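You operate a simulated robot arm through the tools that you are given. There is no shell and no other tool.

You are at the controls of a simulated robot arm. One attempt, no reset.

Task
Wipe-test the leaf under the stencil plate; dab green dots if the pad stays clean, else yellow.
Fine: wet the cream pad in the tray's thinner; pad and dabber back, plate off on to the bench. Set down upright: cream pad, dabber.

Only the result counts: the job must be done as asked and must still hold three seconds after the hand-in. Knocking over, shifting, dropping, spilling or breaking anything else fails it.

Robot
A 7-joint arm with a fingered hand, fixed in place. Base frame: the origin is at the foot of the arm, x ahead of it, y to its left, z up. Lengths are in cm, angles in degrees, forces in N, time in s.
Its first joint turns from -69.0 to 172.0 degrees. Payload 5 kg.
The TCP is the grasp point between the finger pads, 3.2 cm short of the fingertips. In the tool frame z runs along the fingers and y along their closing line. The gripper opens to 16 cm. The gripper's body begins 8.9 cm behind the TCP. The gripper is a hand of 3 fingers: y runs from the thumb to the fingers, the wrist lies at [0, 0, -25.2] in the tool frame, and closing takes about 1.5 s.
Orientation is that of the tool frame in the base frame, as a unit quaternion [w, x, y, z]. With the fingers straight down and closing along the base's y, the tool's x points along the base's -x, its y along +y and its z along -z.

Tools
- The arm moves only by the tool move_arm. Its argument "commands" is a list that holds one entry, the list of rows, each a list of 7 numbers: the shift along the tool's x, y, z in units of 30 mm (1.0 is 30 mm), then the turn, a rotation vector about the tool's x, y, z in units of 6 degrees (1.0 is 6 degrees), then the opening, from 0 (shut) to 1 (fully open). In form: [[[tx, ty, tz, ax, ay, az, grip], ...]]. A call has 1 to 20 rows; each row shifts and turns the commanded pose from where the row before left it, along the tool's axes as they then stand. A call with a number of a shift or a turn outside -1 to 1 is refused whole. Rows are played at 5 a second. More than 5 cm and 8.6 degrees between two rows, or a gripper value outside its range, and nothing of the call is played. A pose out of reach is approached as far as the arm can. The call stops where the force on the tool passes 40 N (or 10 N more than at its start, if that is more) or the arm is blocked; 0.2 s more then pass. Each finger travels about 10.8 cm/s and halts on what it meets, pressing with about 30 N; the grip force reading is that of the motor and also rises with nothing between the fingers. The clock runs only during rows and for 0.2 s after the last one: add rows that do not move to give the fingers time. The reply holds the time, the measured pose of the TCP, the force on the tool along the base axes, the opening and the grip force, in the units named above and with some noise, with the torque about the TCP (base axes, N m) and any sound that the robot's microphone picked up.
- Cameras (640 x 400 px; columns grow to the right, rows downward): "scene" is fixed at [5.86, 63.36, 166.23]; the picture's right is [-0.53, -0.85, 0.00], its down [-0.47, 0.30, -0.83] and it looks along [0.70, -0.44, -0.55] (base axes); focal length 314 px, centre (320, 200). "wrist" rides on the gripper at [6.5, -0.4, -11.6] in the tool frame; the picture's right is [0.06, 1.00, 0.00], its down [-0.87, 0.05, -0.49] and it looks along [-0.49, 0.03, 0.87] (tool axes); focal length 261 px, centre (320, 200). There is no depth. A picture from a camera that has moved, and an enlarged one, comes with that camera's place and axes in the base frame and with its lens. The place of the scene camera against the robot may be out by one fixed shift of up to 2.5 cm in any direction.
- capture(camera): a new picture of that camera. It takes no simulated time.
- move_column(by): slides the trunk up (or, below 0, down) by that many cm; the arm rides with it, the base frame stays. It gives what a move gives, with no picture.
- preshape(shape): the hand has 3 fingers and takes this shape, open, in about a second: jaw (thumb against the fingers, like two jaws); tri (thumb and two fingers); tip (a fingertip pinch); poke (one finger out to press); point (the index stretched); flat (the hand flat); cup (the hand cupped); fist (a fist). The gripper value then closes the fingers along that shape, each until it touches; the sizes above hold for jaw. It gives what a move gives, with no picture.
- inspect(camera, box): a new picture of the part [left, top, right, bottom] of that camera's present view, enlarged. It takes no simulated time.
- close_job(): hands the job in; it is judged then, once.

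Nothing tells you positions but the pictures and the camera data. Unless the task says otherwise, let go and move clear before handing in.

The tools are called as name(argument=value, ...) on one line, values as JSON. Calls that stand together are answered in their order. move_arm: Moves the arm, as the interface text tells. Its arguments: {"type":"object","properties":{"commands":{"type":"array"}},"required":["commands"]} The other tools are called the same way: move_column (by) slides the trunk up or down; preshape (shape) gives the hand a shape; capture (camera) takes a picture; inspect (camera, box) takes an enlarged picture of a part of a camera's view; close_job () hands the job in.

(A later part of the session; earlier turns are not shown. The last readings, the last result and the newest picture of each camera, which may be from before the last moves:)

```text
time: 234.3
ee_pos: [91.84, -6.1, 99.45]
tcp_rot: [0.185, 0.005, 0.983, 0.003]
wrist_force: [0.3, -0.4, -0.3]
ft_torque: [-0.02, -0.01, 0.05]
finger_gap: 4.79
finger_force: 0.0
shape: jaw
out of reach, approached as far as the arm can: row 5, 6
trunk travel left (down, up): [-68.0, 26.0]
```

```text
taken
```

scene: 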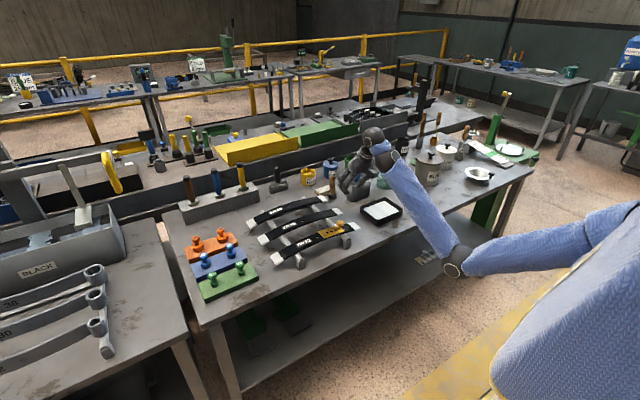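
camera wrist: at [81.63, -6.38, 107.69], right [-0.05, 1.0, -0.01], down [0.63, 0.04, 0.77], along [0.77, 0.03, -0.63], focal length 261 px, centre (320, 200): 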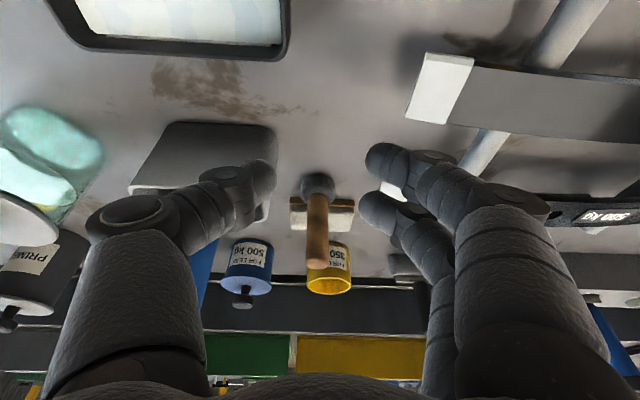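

The elbow has dropped low, which limits untilting here, but the present 21° tilt is good enough. I'll raise slightly and move forward to a spot directly above the dabber.

move_arm(commands=[[[-0.3, 0.0, -0.75, 0, 0, 0, 0.3], [-0.85, 0.06, 0.33, 0, 0, 0, 0.3], [-0.85, 0.06, 0.33, 0, 0, 0, 0.3], [-0.85, 0.06, 0.33, 0, 0, 0, 0.3], [-0.85, 0.06, 0.33, 0, 0, 0, 0.3]]])

capture(camera="wrist")

inspect(camera="scene", box=[300, 110, 400, 210])

```text
time: 235.6
ee_pos: [102.56, -5.23, 99.53]
tcp_rot: [0.185, 0.004, 0.983, 0.003]
wrist_force: [-0.1, 0.3, -0.1]
ft_torque: [0.01, 0.0, 0.0]
finger_gap: 4.83
finger_force: 0.0
shape: jaw
out of reach, approached as far as the arm can: row 1
trunk travel left (down, up): [-68.0, 26.0]
```

```text
taken
camera wrist: at [92.41, -5.56, 107.77], right [-0.05, 1.0, -0.01], down [0.63, 0.04, 0.77], along [0.77, 0.03, -0.63], focal length 261 px, centre (320, 200)
```

wrist: 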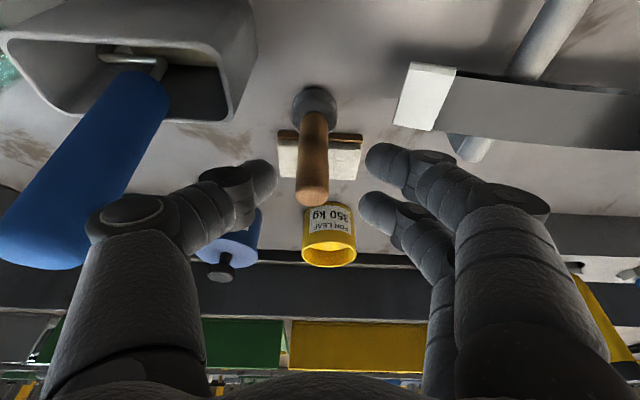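

```text
4.00 times, centred on (350, 160) of scene
camera zoom: at [5.86, 63.36, 166.23], right [-0.53, -0.85, 0.0], down [-0.47, 0.3, -0.83], along [0.7, -0.44, -0.55], focal length 1254 px, centre (200, 360)
```

zoom: 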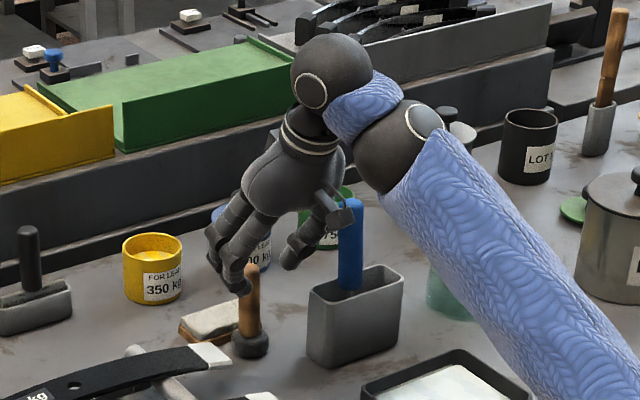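

The handle top is where I computed. Moving forward the last 2.6 cm so the handle stands between the fingers, then starting down.

move_arm(commands=[[[-0.41, -0.02, 0.16, 0, 0, 0, 0.3], [-0.4, -0.02, 0.155, 0, 0, 0, 0.3], [0.2, 0, 0.52, 0, 0, 0, 0.3], [0, 0, 0, 0, 0, 0, 0.3]]])

capture(camera="wrist")

inspect(camera="scene", box=[310, 140, 370, 210])

```text
time: 236.6
ee_pos: [105.32, -5.43, 97.73]
tcp_rot: [0.185, 0.005, 0.983, 0.002]
wrist_force: [-0.1, 0.3, 0.2]
ft_torque: [0.0, -0.03, 0.02]
finger_gap: 4.81
finger_force: 0.1
shape: jaw
trunk travel left (down, up): [-68.0, 26.0]
```

```text
taken
camera wrist: at [95.05, -5.86, 106.03], right [-0.05, 1.0, -0.01], down [0.63, 0.04, 0.77], along [0.77, 0.03, -0.63], focal length 261 px, centre (320, 200)
```

wrist: 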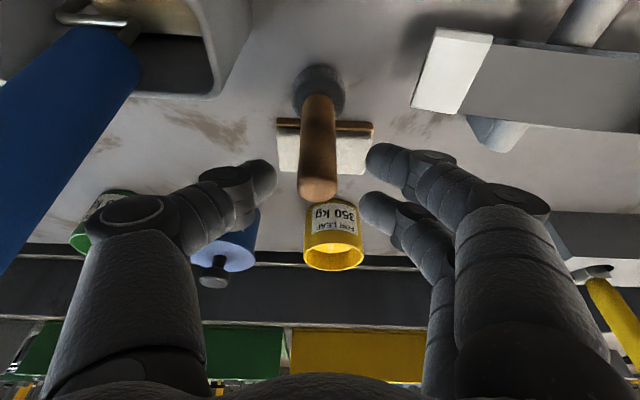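

```text
5.71 times, centred on (340, 175) of scene
camera zoom: at [5.86, 63.36, 166.23], right [-0.53, -0.85, 0.0], down [-0.47, 0.3, -0.83], along [0.7, -0.44, -0.55], focal length 1791 px, centre (206, 343)
```

zoom: 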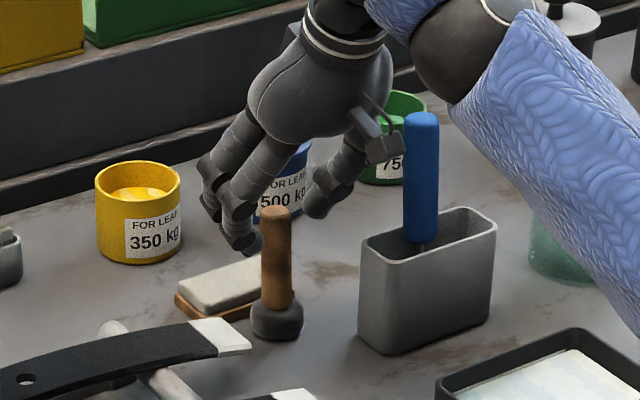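

The handle top is centred between the fingertips. Continuing down over the handle.

move_arm(commands=[[[0.2, 0, 0.52, 0, 0, 0, 0.3], [0.2, 0, 0.52, 0, 0, 0, 0.3], [0.2, 0, 0.52, 0, 0, 0, 0.3], [0, 0, 0, 0, 0, 0, 0.3]]])

capture(camera="wrist")

inspect(camera="scene", box=[310, 140, 370, 210])

```text
time: 237.6
ee_pos: [105.37, -5.31, 92.61]
tcp_rot: [0.185, 0.004, 0.983, 0.003]
wrist_force: [0.2, -0.2, 0.3]
ft_torque: [-0.01, -0.01, -0.02]
finger_gap: 4.8
finger_force: 0.1
shape: jaw
trunk travel left (down, up): [-68.0, 26.0]
```

```text
taken
camera wrist: at [95.16, -5.72, 100.89], right [-0.05, 1.0, -0.01], down [0.63, 0.04, 0.77], along [0.77, 0.03, -0.63], focal length 261 px, centre (320, 200)
```

wrist: 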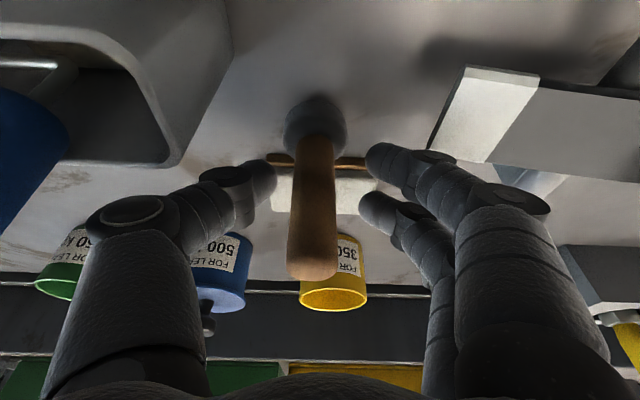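

```text
5.71 times, centred on (340, 175) of scene
camera zoom: at [5.86, 63.36, 166.23], right [-0.53, -0.85, 0.0], down [-0.47, 0.3, -0.83], along [0.7, -0.44, -0.55], focal length 1791 px, centre (206, 343)
```

zoom: 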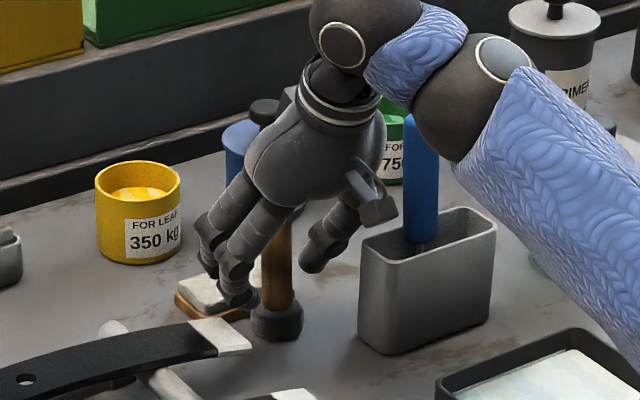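

The handle is deep between thumb and fingers. Closing gradually.

move_arm(commands=[[[0, -0.03, 0, 0, 0, 0, 0.25], [0, 0, 0, 0, 0, 0, 0.2], [0, 0, 0, 0, 0, 0, 0.17], [0, 0, 0, 0, 0, 0, 0.15], [0, 0, 0, 0, 0, 0, 0.15]]])

capture(camera="wrist")

inspect(camera="scene", box=[310, 150, 360, 210])

```text
time: 238.8
ee_pos: [105.48, -5.47, 92.6]
tcp_rot: [0.185, 0.005, 0.983, 0.003]
wrist_force: [0.4, -0.4, -0.1]
ft_torque: [0.0, 0.0, 0.01]
finger_gap: 2.47
finger_force: 0.0
shape: jaw
trunk travel left (down, up): [-68.0, 26.0]
```

```text
taken
camera wrist: at [95.17, -5.86, 100.93], right [-0.05, 1.0, -0.01], down [0.63, 0.04, 0.77], along [0.77, 0.03, -0.63], focal length 261 px, centre (320, 200)
```

wrist: 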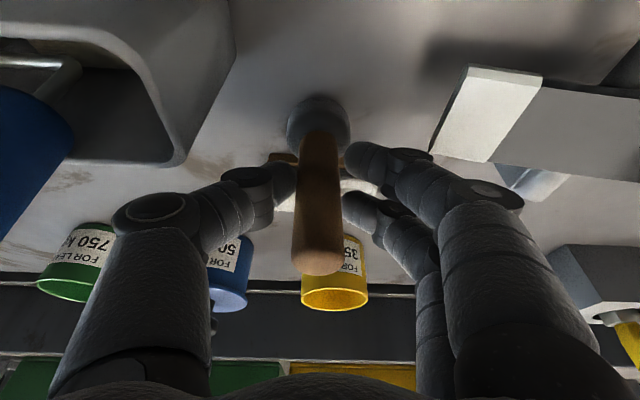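

```text
6.67 times, centred on (335, 180) of scene
camera zoom: at [5.86, 63.36, 166.23], right [-0.53, -0.85, 0.0], down [-0.47, 0.3, -0.83], along [0.7, -0.44, -0.55], focal length 2090 px, centre (220, 333)
```

zoom: 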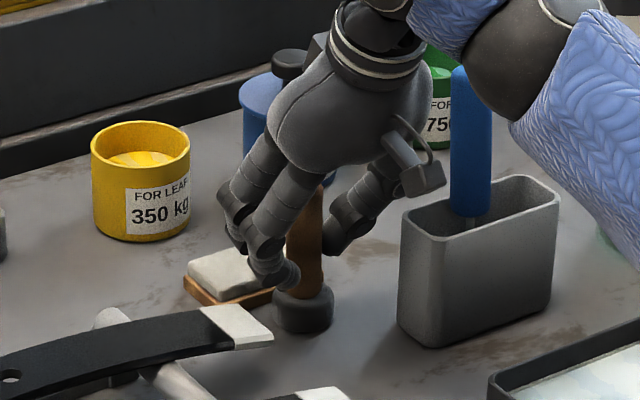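

All three tips are about to touch the handle evenly. Closing to grip.

move_arm(commands=[[[0, 0, 0, 0, 0, 0, 0.12], [0, 0, 0, 0, 0, 0, 0.1], [0, 0, 0, 0, 0, 0, 0.08], [0, 0, 0, 0, 0, 0, 0.06]]])

capture(camera="wrist")

inspect(camera="scene", box=[310, 150, 360, 210])

```text
time: 239.8
ee_pos: [105.46, -5.42, 92.6]
tcp_rot: [0.185, 0.004, 0.983, 0.003]
wrist_force: [-0.3, -0.4, -0.2]
ft_torque: [-0.04, 0.08, 0.03]
finger_gap: 1.32
finger_force: 30.4
shape: jaw
trunk travel left (down, up): [-68.0, 26.0]
```

```text
taken
camera wrist: at [95.18, -5.85, 100.91], right [-0.05, 1.0, -0.01], down [0.63, 0.04, 0.77], along [0.77, 0.03, -0.63], focal length 261 px, centre (320, 200)
```

wrist: 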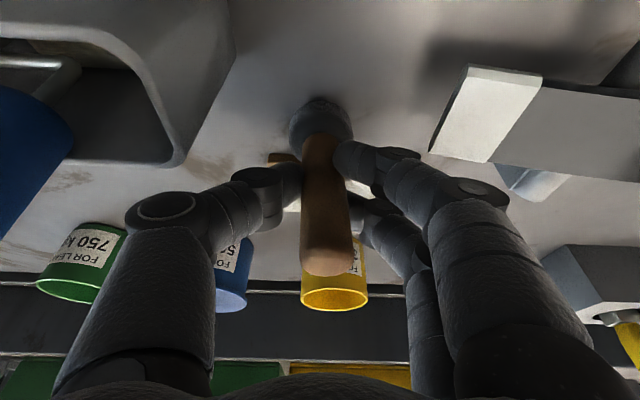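

```text
6.67 times, centred on (335, 180) of scene
camera zoom: at [5.86, 63.36, 166.23], right [-0.53, -0.85, 0.0], down [-0.47, 0.3, -0.83], along [0.7, -0.44, -0.55], focal length 2090 px, centre (220, 333)
```

zoom: 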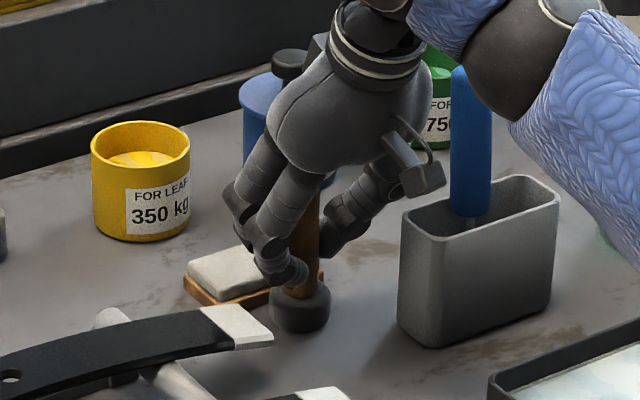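

The dabber is gripped firmly (30 N, gap 1.3 cm) and upright. Lifting slowly to test the hold.

move_arm(commands=[[[-0.06, 0, -0.16, 0, 0, 0, 0.05], [-0.06, 0, -0.16, 0, 0, 0, 0.05], [-0.06, 0, -0.16, 0, 0, 0, 0.05], [0, 0, 0, 0, 0, 0, 0.05]]])

capture(camera="wrist")

inspect(camera="scene", box=[310, 150, 360, 210])

```text
time: 240.8
ee_pos: [105.49, -5.56, 94.15]
tcp_rot: [0.185, 0.004, 0.983, 0.004]
wrist_force: [0.3, -0.4, -1.0]
ft_torque: [0.04, 0.01, -0.03]
finger_gap: 1.29
finger_force: 29.6
shape: jaw
trunk travel left (down, up): [-68.0, 26.0]
```

```text
taken
camera wrist: at [95.26, -5.91, 102.43], right [-0.05, 1.0, -0.01], down [0.63, 0.04, 0.77], along [0.77, 0.03, -0.63], focal length 261 px, centre (320, 200)
```

wrist: 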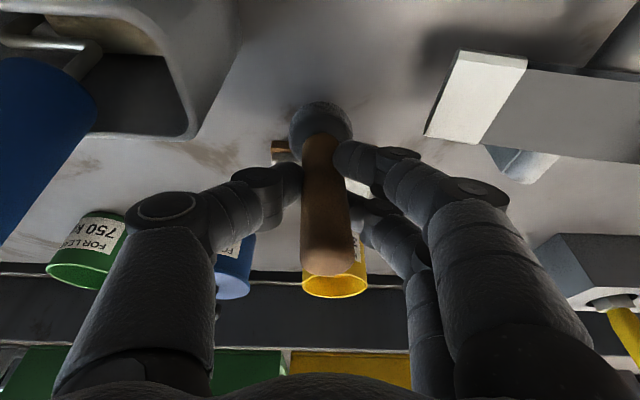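

```text
6.67 times, centred on (335, 180) of scene
camera zoom: at [5.86, 63.36, 166.23], right [-0.53, -0.85, 0.0], down [-0.47, 0.3, -0.83], along [0.7, -0.44, -0.55], focal length 2090 px, centre (220, 333)
```

zoom: 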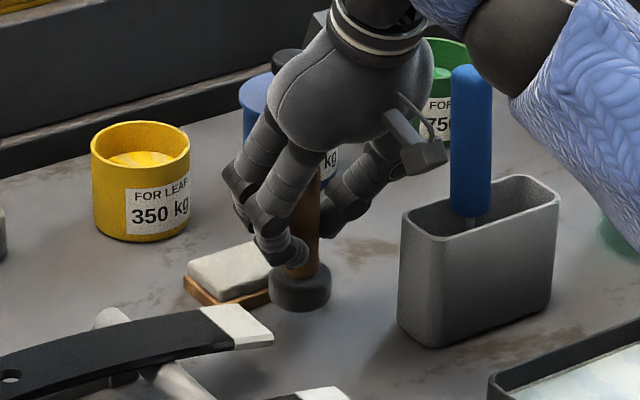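

The hold is good. The dabber hangs upright, its base about 7.3 cm below the grasp point. Now let me measure the yellow pot precisely from here.

inspect(camera="wrist", box=[250, 200, 410, 320])

```text
3.33 times, centred on (330, 260) of wrist
camera zoom: at [95.26, -5.91, 102.43], right [-0.05, 1.0, -0.01], down [0.63, 0.04, 0.77], along [0.77, 0.03, -0.63], focal length 869 px, centre (287, 0)
```

zoom: 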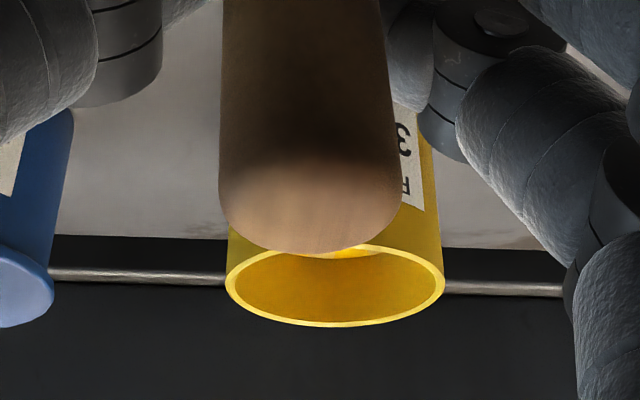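

The yellow pot's centre is about (123.6, -3.2), rim at z ≈ 91.7 and inner radius about 3.2. I'll lift the dabber 9 cm and tilt the hand forward 20° so I can reach over the pot.

move_arm(commands=[[[-0.363, 0.01, -0.933, 0, 0, 0, 0.05], [-0.363, 0.01, -0.933, 0, 0, 0, 0.05], [-0.363, 0.01, -0.933, 0, 0, 0, 0.05], [0, 0, 0, 0, -0.8, 0, 0.05], [0, 0, 0, 0, -0.8, 0, 0.05], [0, 0, 0, 0, -0.8, 0, 0.05], [0, 0, 0, 0, -0.9, 0, 0.05]]])

capture(camera="wrist")

inspect(camera="scene", box=[300, 110, 380, 210])

```text
time: 242.3
ee_pos: [105.22, -5.49, 103.25]
tcp_rot: [0.352, 0.005, 0.936, 0.003]
wrist_force: [0.3, -0.1, -1.6]
ft_torque: [-0.01, 0.04, -0.01]
finger_gap: 1.29
finger_force: 30.1
shape: jaw
trunk travel left (down, up): [-68.0, 26.0]
```

```text
taken
camera wrist: at [92.79, -5.9, 107.54], right [-0.04, 1.0, -0.03], down [0.33, 0.04, 0.94], along [0.94, 0.03, -0.33], focal length 261 px, centre (320, 200)
```

wrist: 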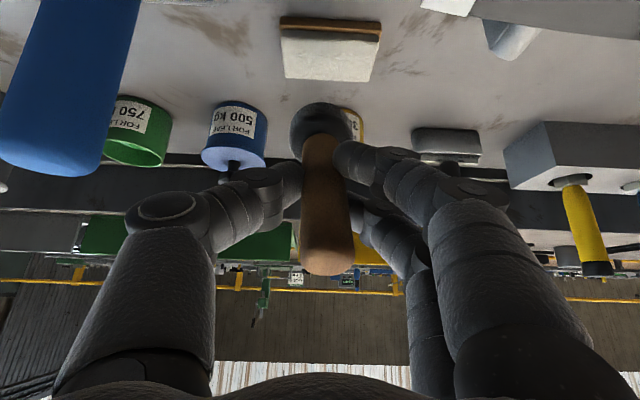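

```text
4.00 times, centred on (340, 160) of scene
camera zoom: at [5.86, 63.36, 166.23], right [-0.53, -0.85, 0.0], down [-0.47, 0.3, -0.83], along [0.7, -0.44, -0.55], focal length 1254 px, centre (240, 360)
```

zoom: 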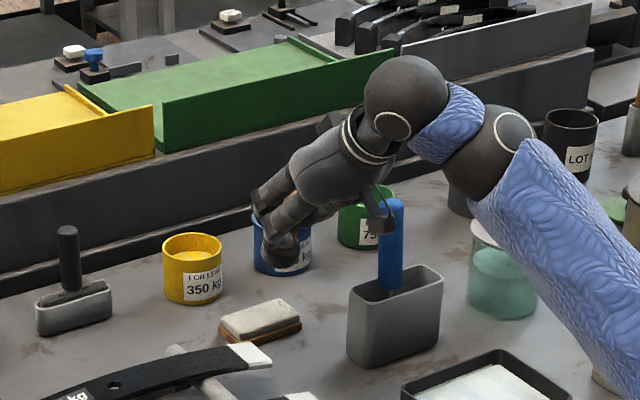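

The dabber is held well. Moving over the yellow pot, with the head staying above the rim.

move_arm(commands=[[[-0.67, 0.162, 0.832, 0, 0, 0, 0.05], [-0.67, 0.162, 0.832, 0, 0, 0, 0.05], [-0.67, 0.162, 0.832, 0, 0, 0, 0.05], [-0.67, 0.162, 0.832, 0, 0, 0, 0.05], [0, 0, 0, 0, 0, 0, 0.05]]])

capture(camera="wrist")

inspect(camera="scene", box=[280, 110, 360, 210])

```text
time: 243.6
ee_pos: [118.01, -3.65, 101.05]
tcp_rot: [0.351, 0.006, 0.936, 0.002]
wrist_force: [-0.3, 0.7, -0.2]
ft_torque: [-0.02, 0.01, -0.01]
finger_gap: 1.27
finger_force: 29.8
shape: jaw
trunk travel left (down, up): [-68.0, 26.0]
```

```text
taken
camera wrist: at [105.58, -3.97, 105.32], right [-0.04, 1.0, -0.03], down [0.33, 0.04, 0.94], along [0.94, 0.03, -0.33], focal length 261 px, centre (320, 200)
```

wrist: 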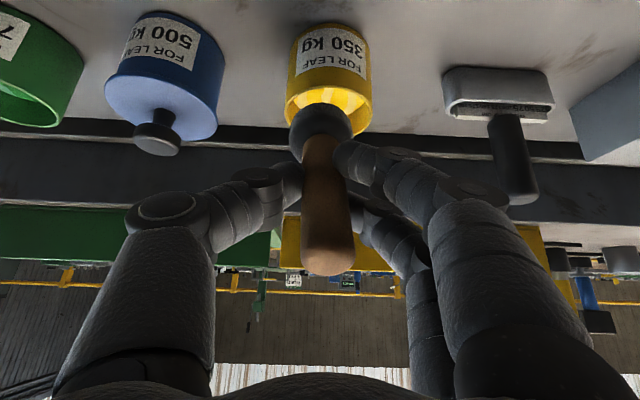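

```text
4.00 times, centred on (320, 160) of scene
camera zoom: at [5.86, 63.36, 166.23], right [-0.53, -0.85, 0.0], down [-0.47, 0.3, -0.83], along [0.7, -0.44, -0.55], focal length 1254 px, centre (320, 360)
```

zoom: 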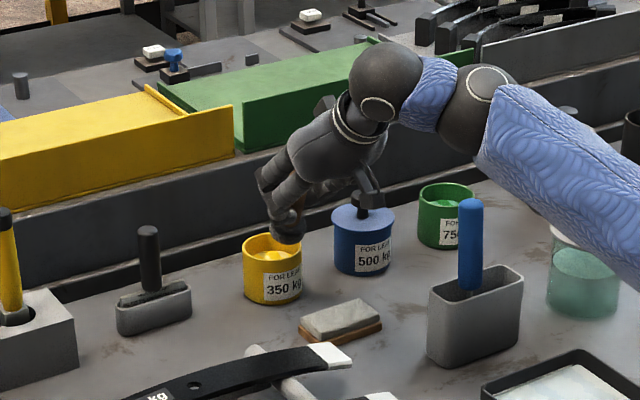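

Let me zoom to check the alignment with the pot before going in.

inspect(camera="wrist", box=[260, 10, 400, 170])

inspect(camera="scene", box=[295, 155, 345, 195])

```text
2.50 times, centred on (330, 90) of wrist
camera zoom: at [105.58, -3.97, 105.32], right [-0.04, 1.0, -0.03], down [0.33, 0.04, 0.94], along [0.94, 0.03, -0.33], focal length 652 px, centre (295, 475)
```

zoom: 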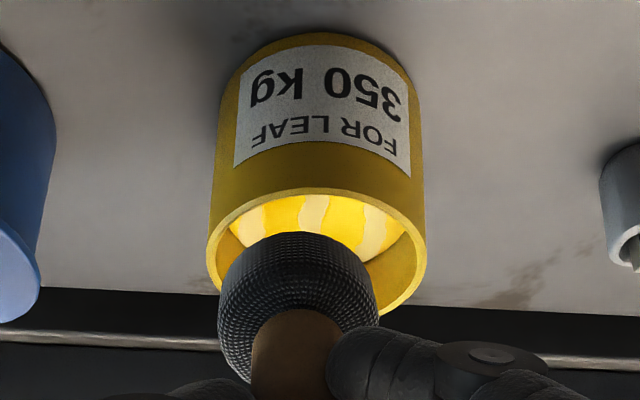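

```text
10.00 times, centred on (320, 175) of scene
camera zoom: at [5.86, 63.36, 166.23], right [-0.53, -0.85, 0.0], down [-0.47, 0.3, -0.83], along [0.7, -0.44, -0.55], focal length 3135 px, centre (320, 450)
```

zoom: 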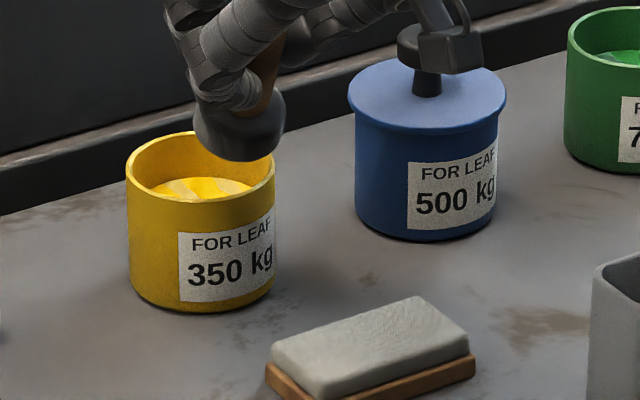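

The pot centre measures (123.65, -3.05), and the head needs 3 cm more forward and 0.5 cm left. Adjusting above the rim.

move_arm(commands=[[[-0.32, 0.088, 0.39, 0, 0, 0, 0.05], [-0.32, 0.088, 0.39, 0, 0, 0, 0.05], [0, 0, 0, 0, 0, 0, 0.05]]])

inspect(camera="wrist", box=[260, 10, 400, 170])

inspect(camera="scene", box=[295, 155, 345, 195])

```text
time: 244.3
ee_pos: [121.12, -3.15, 100.59]
tcp_rot: [0.351, 0.005, 0.936, 0.003]
wrist_force: [0.1, -0.8, -1.1]
ft_torque: [-0.02, 0.03, 0.04]
finger_gap: 1.26
finger_force: 30.2
shape: jaw
trunk travel left (down, up): [-68.0, 26.0]
```

```text
2.50 times, centred on (330, 90) of wrist
camera zoom: at [108.54, -3.49, 104.78], right [-0.04, 1.0, -0.03], down [0.33, 0.04, 0.94], along [0.94, 0.03, -0.33], focal length 652 px, centre (295, 475)
```

zoom: 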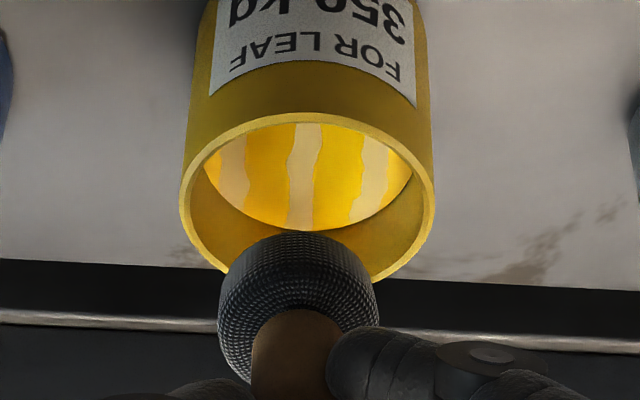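

```text
10.00 times, centred on (320, 175) of scene
camera zoom: at [5.86, 63.36, 166.23], right [-0.53, -0.85, 0.0], down [-0.47, 0.3, -0.83], along [0.7, -0.44, -0.55], focal length 3135 px, centre (320, 450)
```

zoom: 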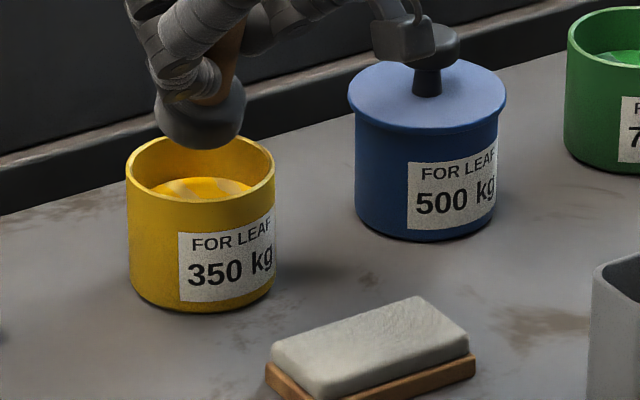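

The head is right above the pot opening. Lowering in steps.

move_arm(commands=[[[0.22, 0.07, 0.25, 0, 0, 0, 0.05], [0.22, 0, 0.25, 0, 0, 0, 0.05], [0, 0, 0, 0, 0, 0, 0.05]]])

inspect(camera="wrist", box=[260, 10, 400, 170])

inspect(camera="scene", box=[295, 155, 345, 195])

```text
time: 245.2
ee_pos: [121.01, -2.78, 98.45]
tcp_rot: [0.351, 0.005, 0.936, 0.004]
wrist_force: [0.9, -0.4, -0.5]
ft_torque: [-0.02, 0.02, 0.03]
finger_gap: 1.28
finger_force: 30.4
shape: jaw
trunk travel left (down, up): [-68.0, 26.0]
```

```text
2.50 times, centred on (330, 90) of wrist
camera zoom: at [108.54, -3.21, 102.84], right [-0.04, 1.0, -0.03], down [0.33, 0.04, 0.94], along [0.94, 0.03, -0.33], focal length 652 px, centre (295, 475)
```

zoom: 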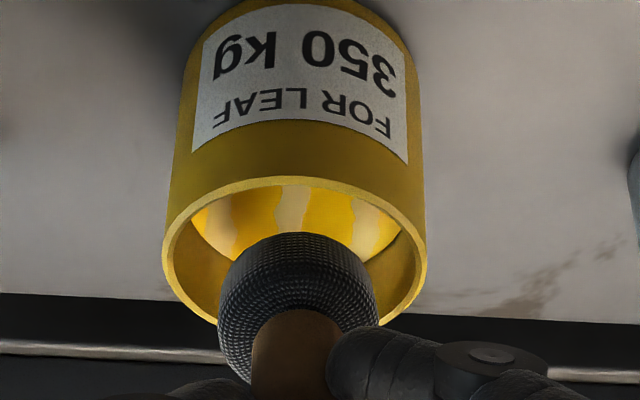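

```text
10.00 times, centred on (320, 175) of scene
camera zoom: at [5.86, 63.36, 166.23], right [-0.53, -0.85, 0.0], down [-0.47, 0.3, -0.83], along [0.7, -0.44, -0.55], focal length 3135 px, centre (320, 450)
```

zoom: 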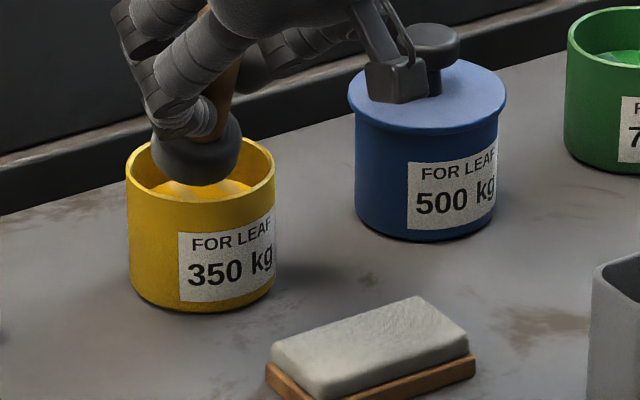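

Well centred inside the rim. Lowering another 1.2 cm and checking.

move_arm(commands=[[[0.13, 0, 0.15, 0, 0, 0, 0.05], [0.13, 0, 0.15, 0, 0, 0, 0.05], [0, 0, 0, 0, 0, 0, 0.05]]])

inspect(camera="wrist", box=[260, 10, 400, 170])

inspect(camera="scene", box=[295, 155, 345, 195])

```text
time: 245.9
ee_pos: [121.03, -2.91, 97.31]
tcp_rot: [0.352, 0.005, 0.936, 0.003]
wrist_force: [-1.0, 0.8, -0.4]
ft_torque: [0.0, -0.01, 0.01]
finger_gap: 1.3
finger_force: 29.9
shape: jaw
trunk travel left (down, up): [-68.0, 26.0]
```

```text
2.50 times, centred on (330, 90) of wrist
camera zoom: at [108.65, -3.16, 101.65], right [-0.04, 1.0, -0.03], down [0.33, 0.04, 0.94], along [0.94, 0.03, -0.33], focal length 652 px, centre (295, 475)
```

zoom: 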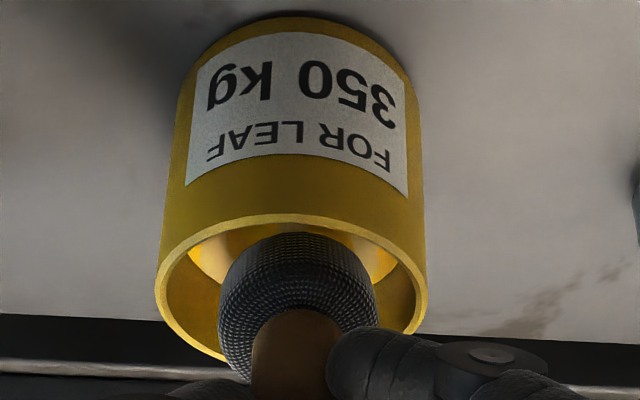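

```text
10.00 times, centred on (320, 175) of scene
camera zoom: at [5.86, 63.36, 166.23], right [-0.53, -0.85, 0.0], down [-0.47, 0.3, -0.83], along [0.7, -0.44, -0.55], focal length 3135 px, centre (320, 450)
```

zoom: 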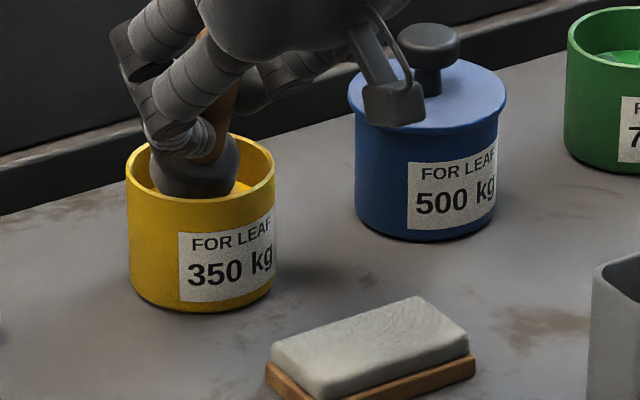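

Almost at the paint surface. Two more small steps.

move_arm(commands=[[[0.055, 0, 0.063, 0, 0, 0, 0.05], [0.055, 0, 0.063, 0, 0, 0, 0.05], [0, 0, 0, 0, 0, 0, 0.05]]])

inspect(camera="scene", box=[300, 160, 330, 190])

```text
time: 246.8
ee_pos: [121.18, -2.89, 96.9]
tcp_rot: [0.351, 0.005, 0.937, 0.002]
wrist_force: [-0.3, 0.4, -0.3]
ft_torque: [-0.01, 0.02, 0.01]
finger_gap: 1.28
finger_force: 30.1
shape: jaw
trunk travel left (down, up): [-68.0, 26.0]
```

```text
13.33 times, centred on (315, 175) of scene
camera zoom: at [5.86, 63.36, 166.23], right [-0.53, -0.85, 0.0], down [-0.47, 0.3, -0.83], along [0.7, -0.44, -0.55], focal length 4180 px, centre (387, 533)
```

zoom: 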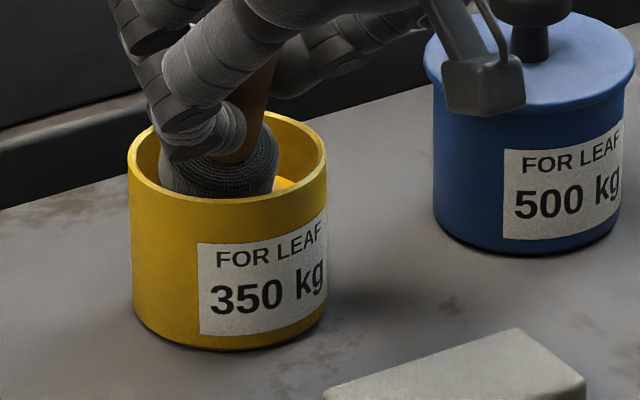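

move_arm(commands=[[[0.05, 0, 0.055, 0, 0, 0, 0.05], [0.05, 0, 0.055, 0, 0, 0, 0.05], [0, 0, 0, 0, 0, 0, 0.05], [0, 0, 0, 0, 0, 0, 0.05]]])

inspect(camera="scene", box=[300, 160, 330, 190])

inspect(camera="wrist", box=[260, 40, 400, 170])

```text
time: 247.8
ee_pos: [120.92, -2.74, 96.44]
tcp_rot: [0.352, 0.004, 0.936, 0.003]
wrist_force: [0.6, 0.3, -0.2]
ft_torque: [0.02, -0.02, 0.02]
finger_gap: 1.27
finger_force: 30.1
shape: jaw
trunk travel left (down, up): [-68.0, 26.0]
```

```text
13.33 times, centred on (315, 175) of scene
camera zoom: at [5.86, 63.36, 166.23], right [-0.53, -0.85, 0.0], down [-0.47, 0.3, -0.83], along [0.7, -0.44, -0.55], focal length 4180 px, centre (387, 533)
```

zoom: 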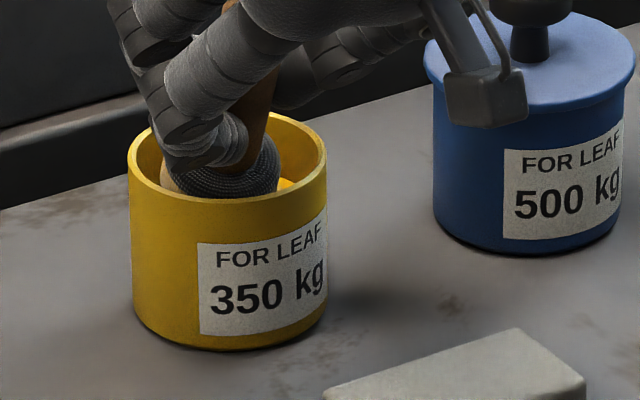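

```text
3.08 times, centred on (330, 105) of wrist
camera zoom: at [108.54, -3.12, 100.8], right [-0.04, 1.0, -0.03], down [0.33, 0.04, 0.94], along [0.94, 0.03, -0.33], focal length 802 px, centre (289, 492)
```

zoom: 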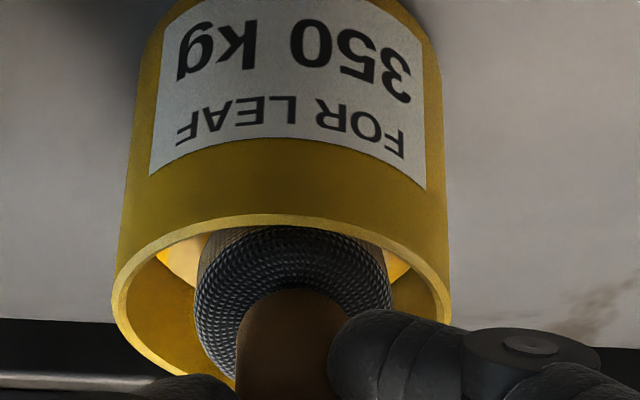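

The head should be in the paint now. Lifting straight out to check for colour on the head.

move_arm(commands=[[[-0.15, 0, -0.17, 0, 0, 0, 0.05], [-0.4, 0, -0.46, 0, 0, 0, 0.05], [-0.55, 0, -0.63, 0, 0, 0, 0.05], [0, 0, 0, 0, 0, 0, 0.05]]])

inspect(camera="scene", box=[295, 150, 335, 190])

inspect(camera="wrist", box=[260, 40, 400, 170])

```text
time: 248.8
ee_pos: [121.25, -2.91, 101.5]
tcp_rot: [0.351, 0.006, 0.936, 0.002]
wrist_force: [0.0, 0.0, -1.2]
ft_torque: [0.02, 0.0, -0.02]
finger_gap: 1.29
finger_force: 30.0
shape: jaw
trunk travel left (down, up): [-68.0, 26.0]
```

```text
10.00 times, centred on (315, 170) of scene
camera zoom: at [5.86, 63.36, 166.23], right [-0.53, -0.85, 0.0], down [-0.47, 0.3, -0.83], along [0.7, -0.44, -0.55], focal length 3135 px, centre (370, 500)
```

zoom: 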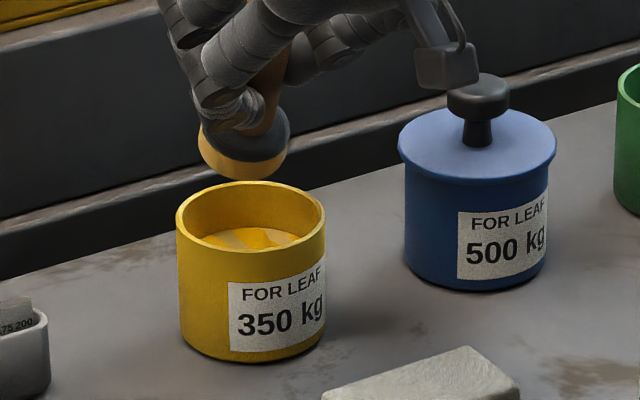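

```text
3.08 times, centred on (330, 105) of wrist
camera zoom: at [108.81, -3.33, 105.77], right [-0.04, 1.0, -0.03], down [0.33, 0.04, 0.94], along [0.94, 0.03, -0.33], focal length 802 px, centre (289, 492)
```

zoom: 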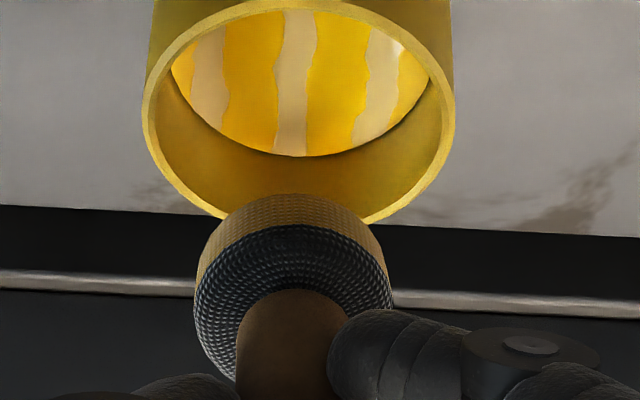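

The head's lower half is now yellow: the dabber is loaded. I'll retreat straight back from the pot at this height.

move_arm(commands=[[[0.6, 0, -0.75, 0, 0, 0, 0.05], [0.73, 0, -0.807, 0, 0, 0, 0.05], [0.73, 0, -0.807, 0, 0, 0, 0.05], [0.73, 0, -0.807, 0, 0, 0, 0.05], [0.73, 0, -0.807, 0, 0, 0, 0.05], [0.73, 0, -0.807, 0, 0, 0, 0.05], [0.73, 0, -0.807, 0, 0, 0, 0.05], [0.73, 0, -0.807, 0, 0, 0, 0.05]]])

```text
time: 250.6
ee_pos: [95.38, -2.79, 104.78]
tcp_rot: [0.352, 0.004, 0.936, 0.003]
wrist_force: [1.2, -0.8, -0.1]
ft_torque: [0.02, 0.01, -0.01]
finger_gap: 1.26
finger_force: 30.3
shape: jaw
trunk travel left (down, up): [-68.0, 26.0]
```

The grip is steady. Raising the trunk 20 cm so the hand can work near vertical over the leaf.

move_column(by=20)

inspect(camera="scene", box=[280, 80, 400, 200])

```text
time: 252.7
ee_pos: [95.54, -2.75, 124.68]
tcp_rot: [0.352, 0.005, 0.936, 0.004]
wrist_force: [0.9, -0.1, -1.1]
ft_torque: [0.04, 0.02, 0.03]
finger_gap: 1.26
finger_force: 30.0
shape: jaw
trunk travel left (down, up): [-88.0, 6.0]
```

```text
3.33 times, centred on (340, 140) of scene
camera zoom: at [5.86, 63.36, 166.23], right [-0.53, -0.85, 0.0], down [-0.47, 0.3, -0.83], along [0.7, -0.44, -0.55], focal length 1045 px, centre (253, 400)
```

zoom: 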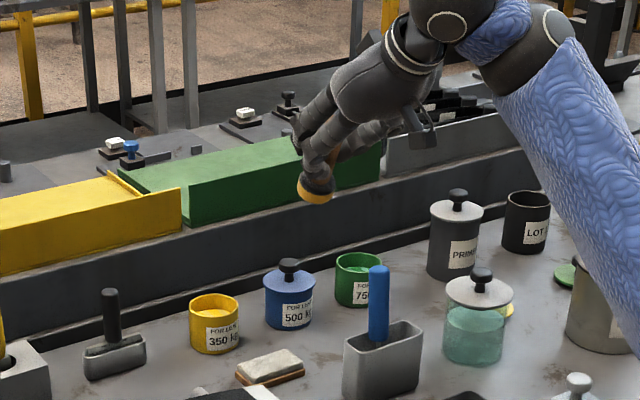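

Secure. Now moving over toward the stencil plate at a safe height.

move_arm(commands=[[[0.926, 0.745, -0.107, 0, 0, 0, 0.05], [0.926, 0.745, -0.107, 0, 0, 0, 0.05], [0.926, 0.745, -0.107, 0, 0, 0, 0.05], [0.926, 0.745, -0.107, 0, 0, 0, 0.05], [0.926, 0.745, -0.107, 0, 0, 0, 0.05], [0.926, 0.745, -0.107, 0, 0, 0, 0.05], [0.926, 0.745, -0.107, 0, 0, 0, 0.05], [0, 0, 0, 0, 0.83, 0, 0.05], [0, 0, 0, 0, 0.83, 0, 0.05], [0, 0, 0, 0, 0.83, 0, 0.05], [0, 0, 0, 0, 0.83, 0, 0.05]]])

capture(camera="wrist")

inspect(camera="scene", box=[270, 130, 390, 260])

```text
time: 255.1
ee_pos: [79.55, 13.12, 113.78]
tcp_rot: [0.205, 0.005, 0.979, 0.002]
wrist_force: [0.3, -0.4, -0.7]
ft_torque: [0.04, 0.0, -0.01]
finger_gap: 1.25
finger_force: 29.8
shape: jaw
trunk travel left (down, up): [-88.0, 6.0]
```

```text
taken
camera wrist: at [68.95, 12.78, 121.71], right [-0.05, 1.0, -0.02], down [0.6, 0.04, 0.8], along [0.8, 0.03, -0.6], focal length 261 px, centre (320, 200)
```

wrist: 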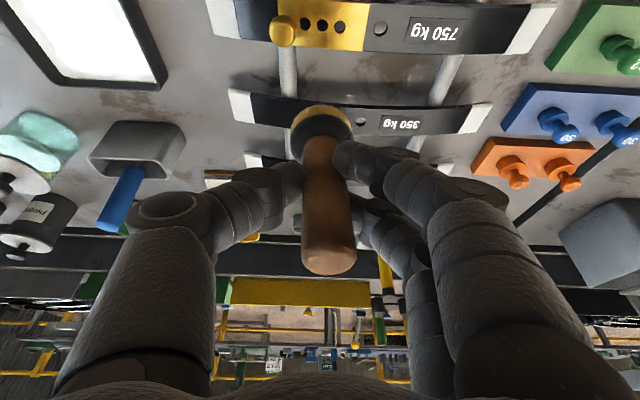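

```text
3.08 times, centred on (330, 195) of scene
camera zoom: at [5.86, 63.36, 166.23], right [-0.53, -0.85, 0.0], down [-0.47, 0.3, -0.83], along [0.7, -0.44, -0.55], focal length 965 px, centre (289, 215)
```

zoom: 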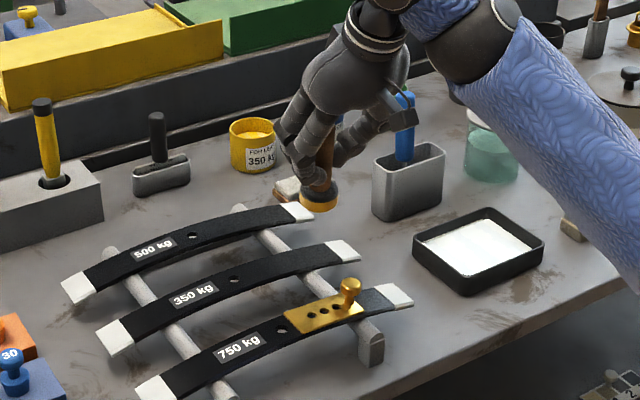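

I'll measure the holes precisely from this view.

inspect(camera="wrist", box=[250, 0, 410, 60])

```text
4.00 times, centred on (330, 30) of wrist
camera zoom: at [68.95, 12.78, 121.71], right [-0.05, 1.0, -0.02], down [0.6, 0.04, 0.8], along [0.8, 0.03, -0.6], focal length 1043 px, centre (280, 880)
```

zoom: 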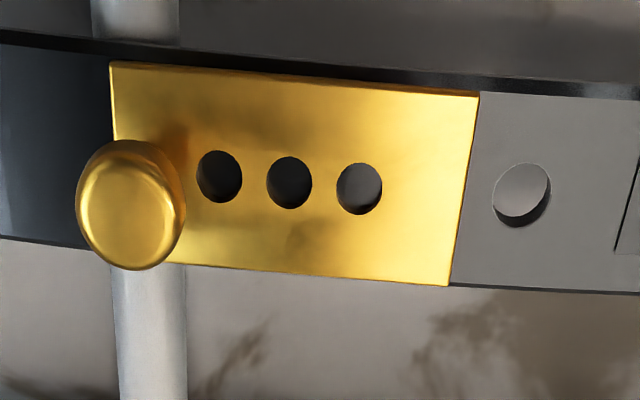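

Holes are at y ≈ 11.3, 13.1 and 14.9 (x ≈ 79.5), and the plate's knob sits at y ≈ 8.3–10.8. A dab centred at y ≈ 13.1 covers all three hole centres without touching the knob. I'll straighten the dabber and lower to just above the plate.

move_arm(commands=[[[0, 0, 0, 0, 0.4, 0, 0.05], [0.358, -0.01, 0.782, 0, 0, 0, 0.05], [0.358, -0.01, 0.782, 0, 0, 0, 0.05], [0.358, -0.01, 0.782, 0, 0, 0, 0.05], [0.3, -0.01, 0.65, 0, 0, 0, 0.05], [0, 0, 0, 0, 0, 0, 0.05]]])

capture(camera="wrist")

inspect(camera="scene", box=[295, 190, 365, 250])

```text
time: 256.5
ee_pos: [78.81, 13.4, 101.62]
tcp_rot: [0.163, 0.004, 0.987, 0.003]
wrist_force: [-0.2, -0.5, 0.0]
ft_torque: [0.01, 0.0, 0.0]
finger_gap: 1.26
finger_force: 30.3
shape: jaw
out of reach, approached as far as the arm can: row 1
trunk travel left (down, up): [-88.0, 6.0]
```

```text
taken
camera wrist: at [68.99, 12.98, 110.34], right [-0.05, 1.0, -0.01], down [0.66, 0.04, 0.75], along [0.75, 0.03, -0.67], focal length 261 px, centre (320, 200)
```

wrist: 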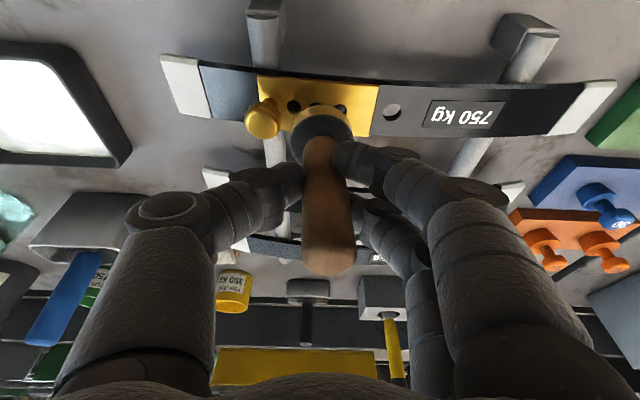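

```text
6.67 times, centred on (330, 220) of scene
camera zoom: at [5.86, 63.36, 166.23], right [-0.53, -0.85, 0.0], down [-0.47, 0.3, -0.83], along [0.7, -0.44, -0.55], focal length 2090 px, centre (253, 67)
```

zoom: 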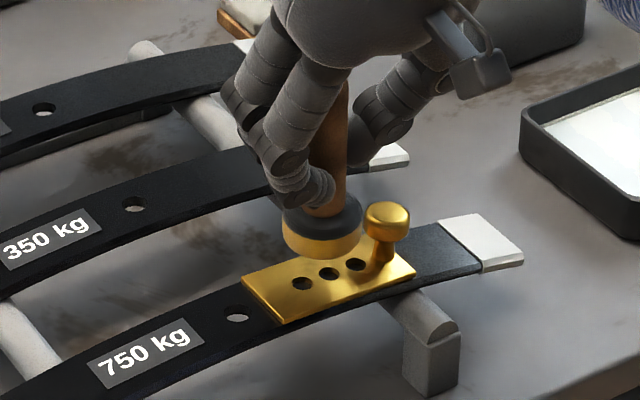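

inspect(camera="wrist", box=[240, 60, 400, 170])

```text
3.64 times, centred on (320, 115) of wrist
camera zoom: at [68.99, 12.98, 110.34], right [-0.05, 1.0, -0.01], down [0.66, 0.04, 0.75], along [0.75, 0.03, -0.67], focal length 948 px, centre (320, 509)
```

zoom: 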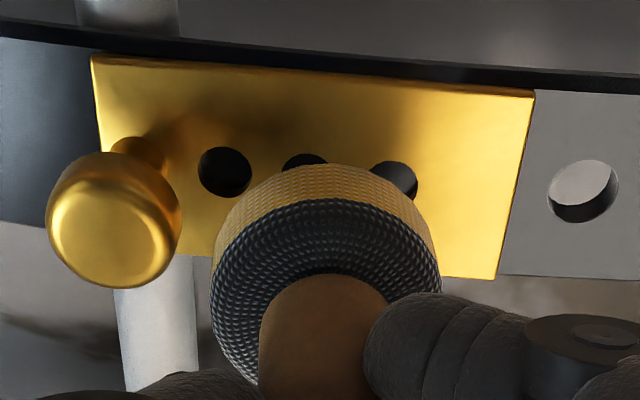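

Lateral alignment is close. I'll correct a 2.4° tilt and a few millimetres, then lower to within about 8 mm of the plate.

move_arm(commands=[[[0, 0, 0, 0, -0.4, 0, 0.05], [0.195, -0.036, 0.246, 0, 0, 0, 0.05], [0.195, -0.036, 0.246, 0, 0, 0, 0.05], [0, 0, 0, 0, 0, 0, 0.05]]])

inspect(camera="wrist", box=[240, 60, 400, 170])

inspect(camera="scene", box=[305, 200, 355, 245])

```text
time: 257.5
ee_pos: [78.22, 13.01, 100.02]
tcp_rot: [0.184, 0.005, 0.983, 0.003]
wrist_force: [-0.5, -0.1, -0.9]
ft_torque: [0.01, 0.02, 0.0]
finger_gap: 1.23
finger_force: 29.9
shape: jaw
trunk travel left (down, up): [-88.0, 6.0]
```

```text
3.64 times, centred on (320, 115) of wrist
camera zoom: at [68.04, 12.64, 108.32], right [-0.05, 1.0, -0.01], down [0.63, 0.04, 0.77], along [0.77, 0.03, -0.63], focal length 948 px, centre (320, 509)
```

zoom: 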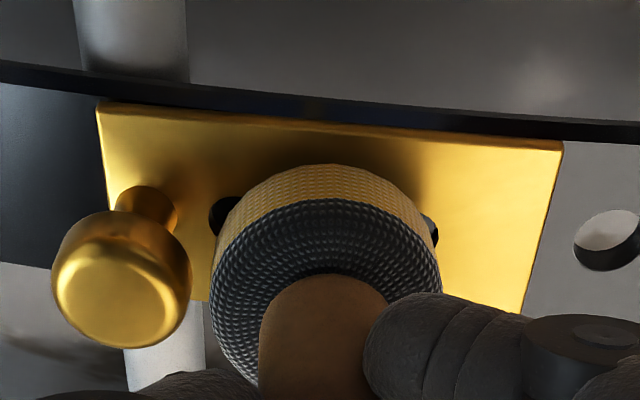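

```text
8.89 times, centred on (330, 222) of scene
camera zoom: at [5.86, 63.36, 166.23], right [-0.53, -0.85, 0.0], down [-0.47, 0.3, -0.83], along [0.7, -0.44, -0.55], focal length 2787 px, centre (231, 0)
```

zoom: 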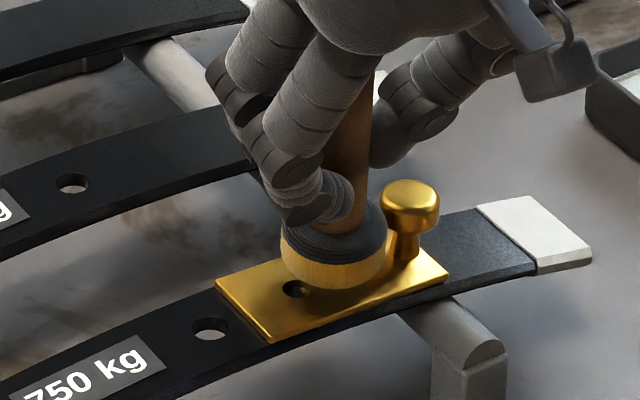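

The dabber is centred over the middle hole, clear of the knob. Lowering in small steps until a light press.

move_arm(commands=[[[0.04, 0.01, 0.1, 0, 0, 0, 0.05], [0.03, 0, 0.08, 0, 0, 0, 0.05], [0, 0, 0, 0, 0, 0, 0.05]]])

inspect(camera="scene", box=[305, 200, 355, 245])

```text
time: 258.3
ee_pos: [78.46, 12.92, 99.35]
tcp_rot: [0.183, 0.005, 0.983, 0.003]
wrist_force: [-0.2, 0.2, -0.9]
ft_torque: [0.05, 0.0, -0.01]
finger_gap: 1.24
finger_force: 29.5
shape: jaw
trunk travel left (down, up): [-88.0, 6.0]
```

```text
8.89 times, centred on (330, 222) of scene
camera zoom: at [5.86, 63.36, 166.23], right [-0.53, -0.85, 0.0], down [-0.47, 0.3, -0.83], along [0.7, -0.44, -0.55], focal length 2787 px, centre (231, 0)
```

zoom: 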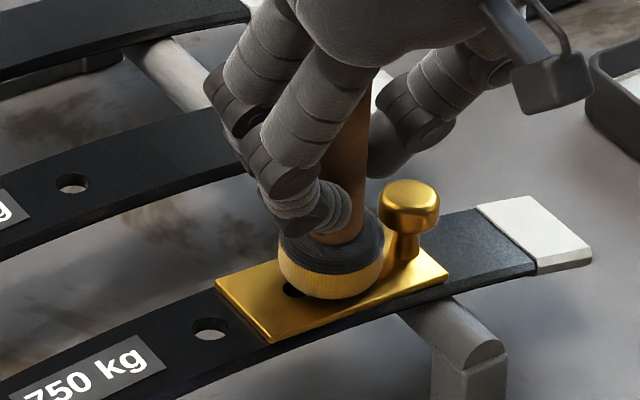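

move_arm(commands=[[[0.024, 0, 0.062, 0, 0, 0, 0.05], [0, 0, 0, 0, 0, 0, 0.05]]])

```text
time: 258.9
ee_pos: [78.31, 13.03, 99.29]
tcp_rot: [0.183, 0.005, 0.983, 0.002]
wrist_force: [0.2, -0.8, 0.2]
ft_torque: [0.01, 0.02, -0.04]
finger_gap: 1.24
finger_force: 29.5
shape: jaw
trunk travel left (down, up): [-88.0, 6.0]
```

move_arm(commands=[[[0.024, 0, 0.062, 0, 0, 0, 0.05], [0, 0, 0, 0, 0, 0, 0.05]]])

```text
time: 259.5
ee_pos: [78.27, 13.1, 99.13]
tcp_rot: [0.185, 0.005, 0.983, 0.004]
wrist_force: [2.3, -2.1, 11.8]
ft_torque: [0.05, -0.08, -0.06]
finger_gap: 1.25
finger_force: 29.9
shape: jaw
trunk travel left (down, up): [-88.0, 6.0]
```

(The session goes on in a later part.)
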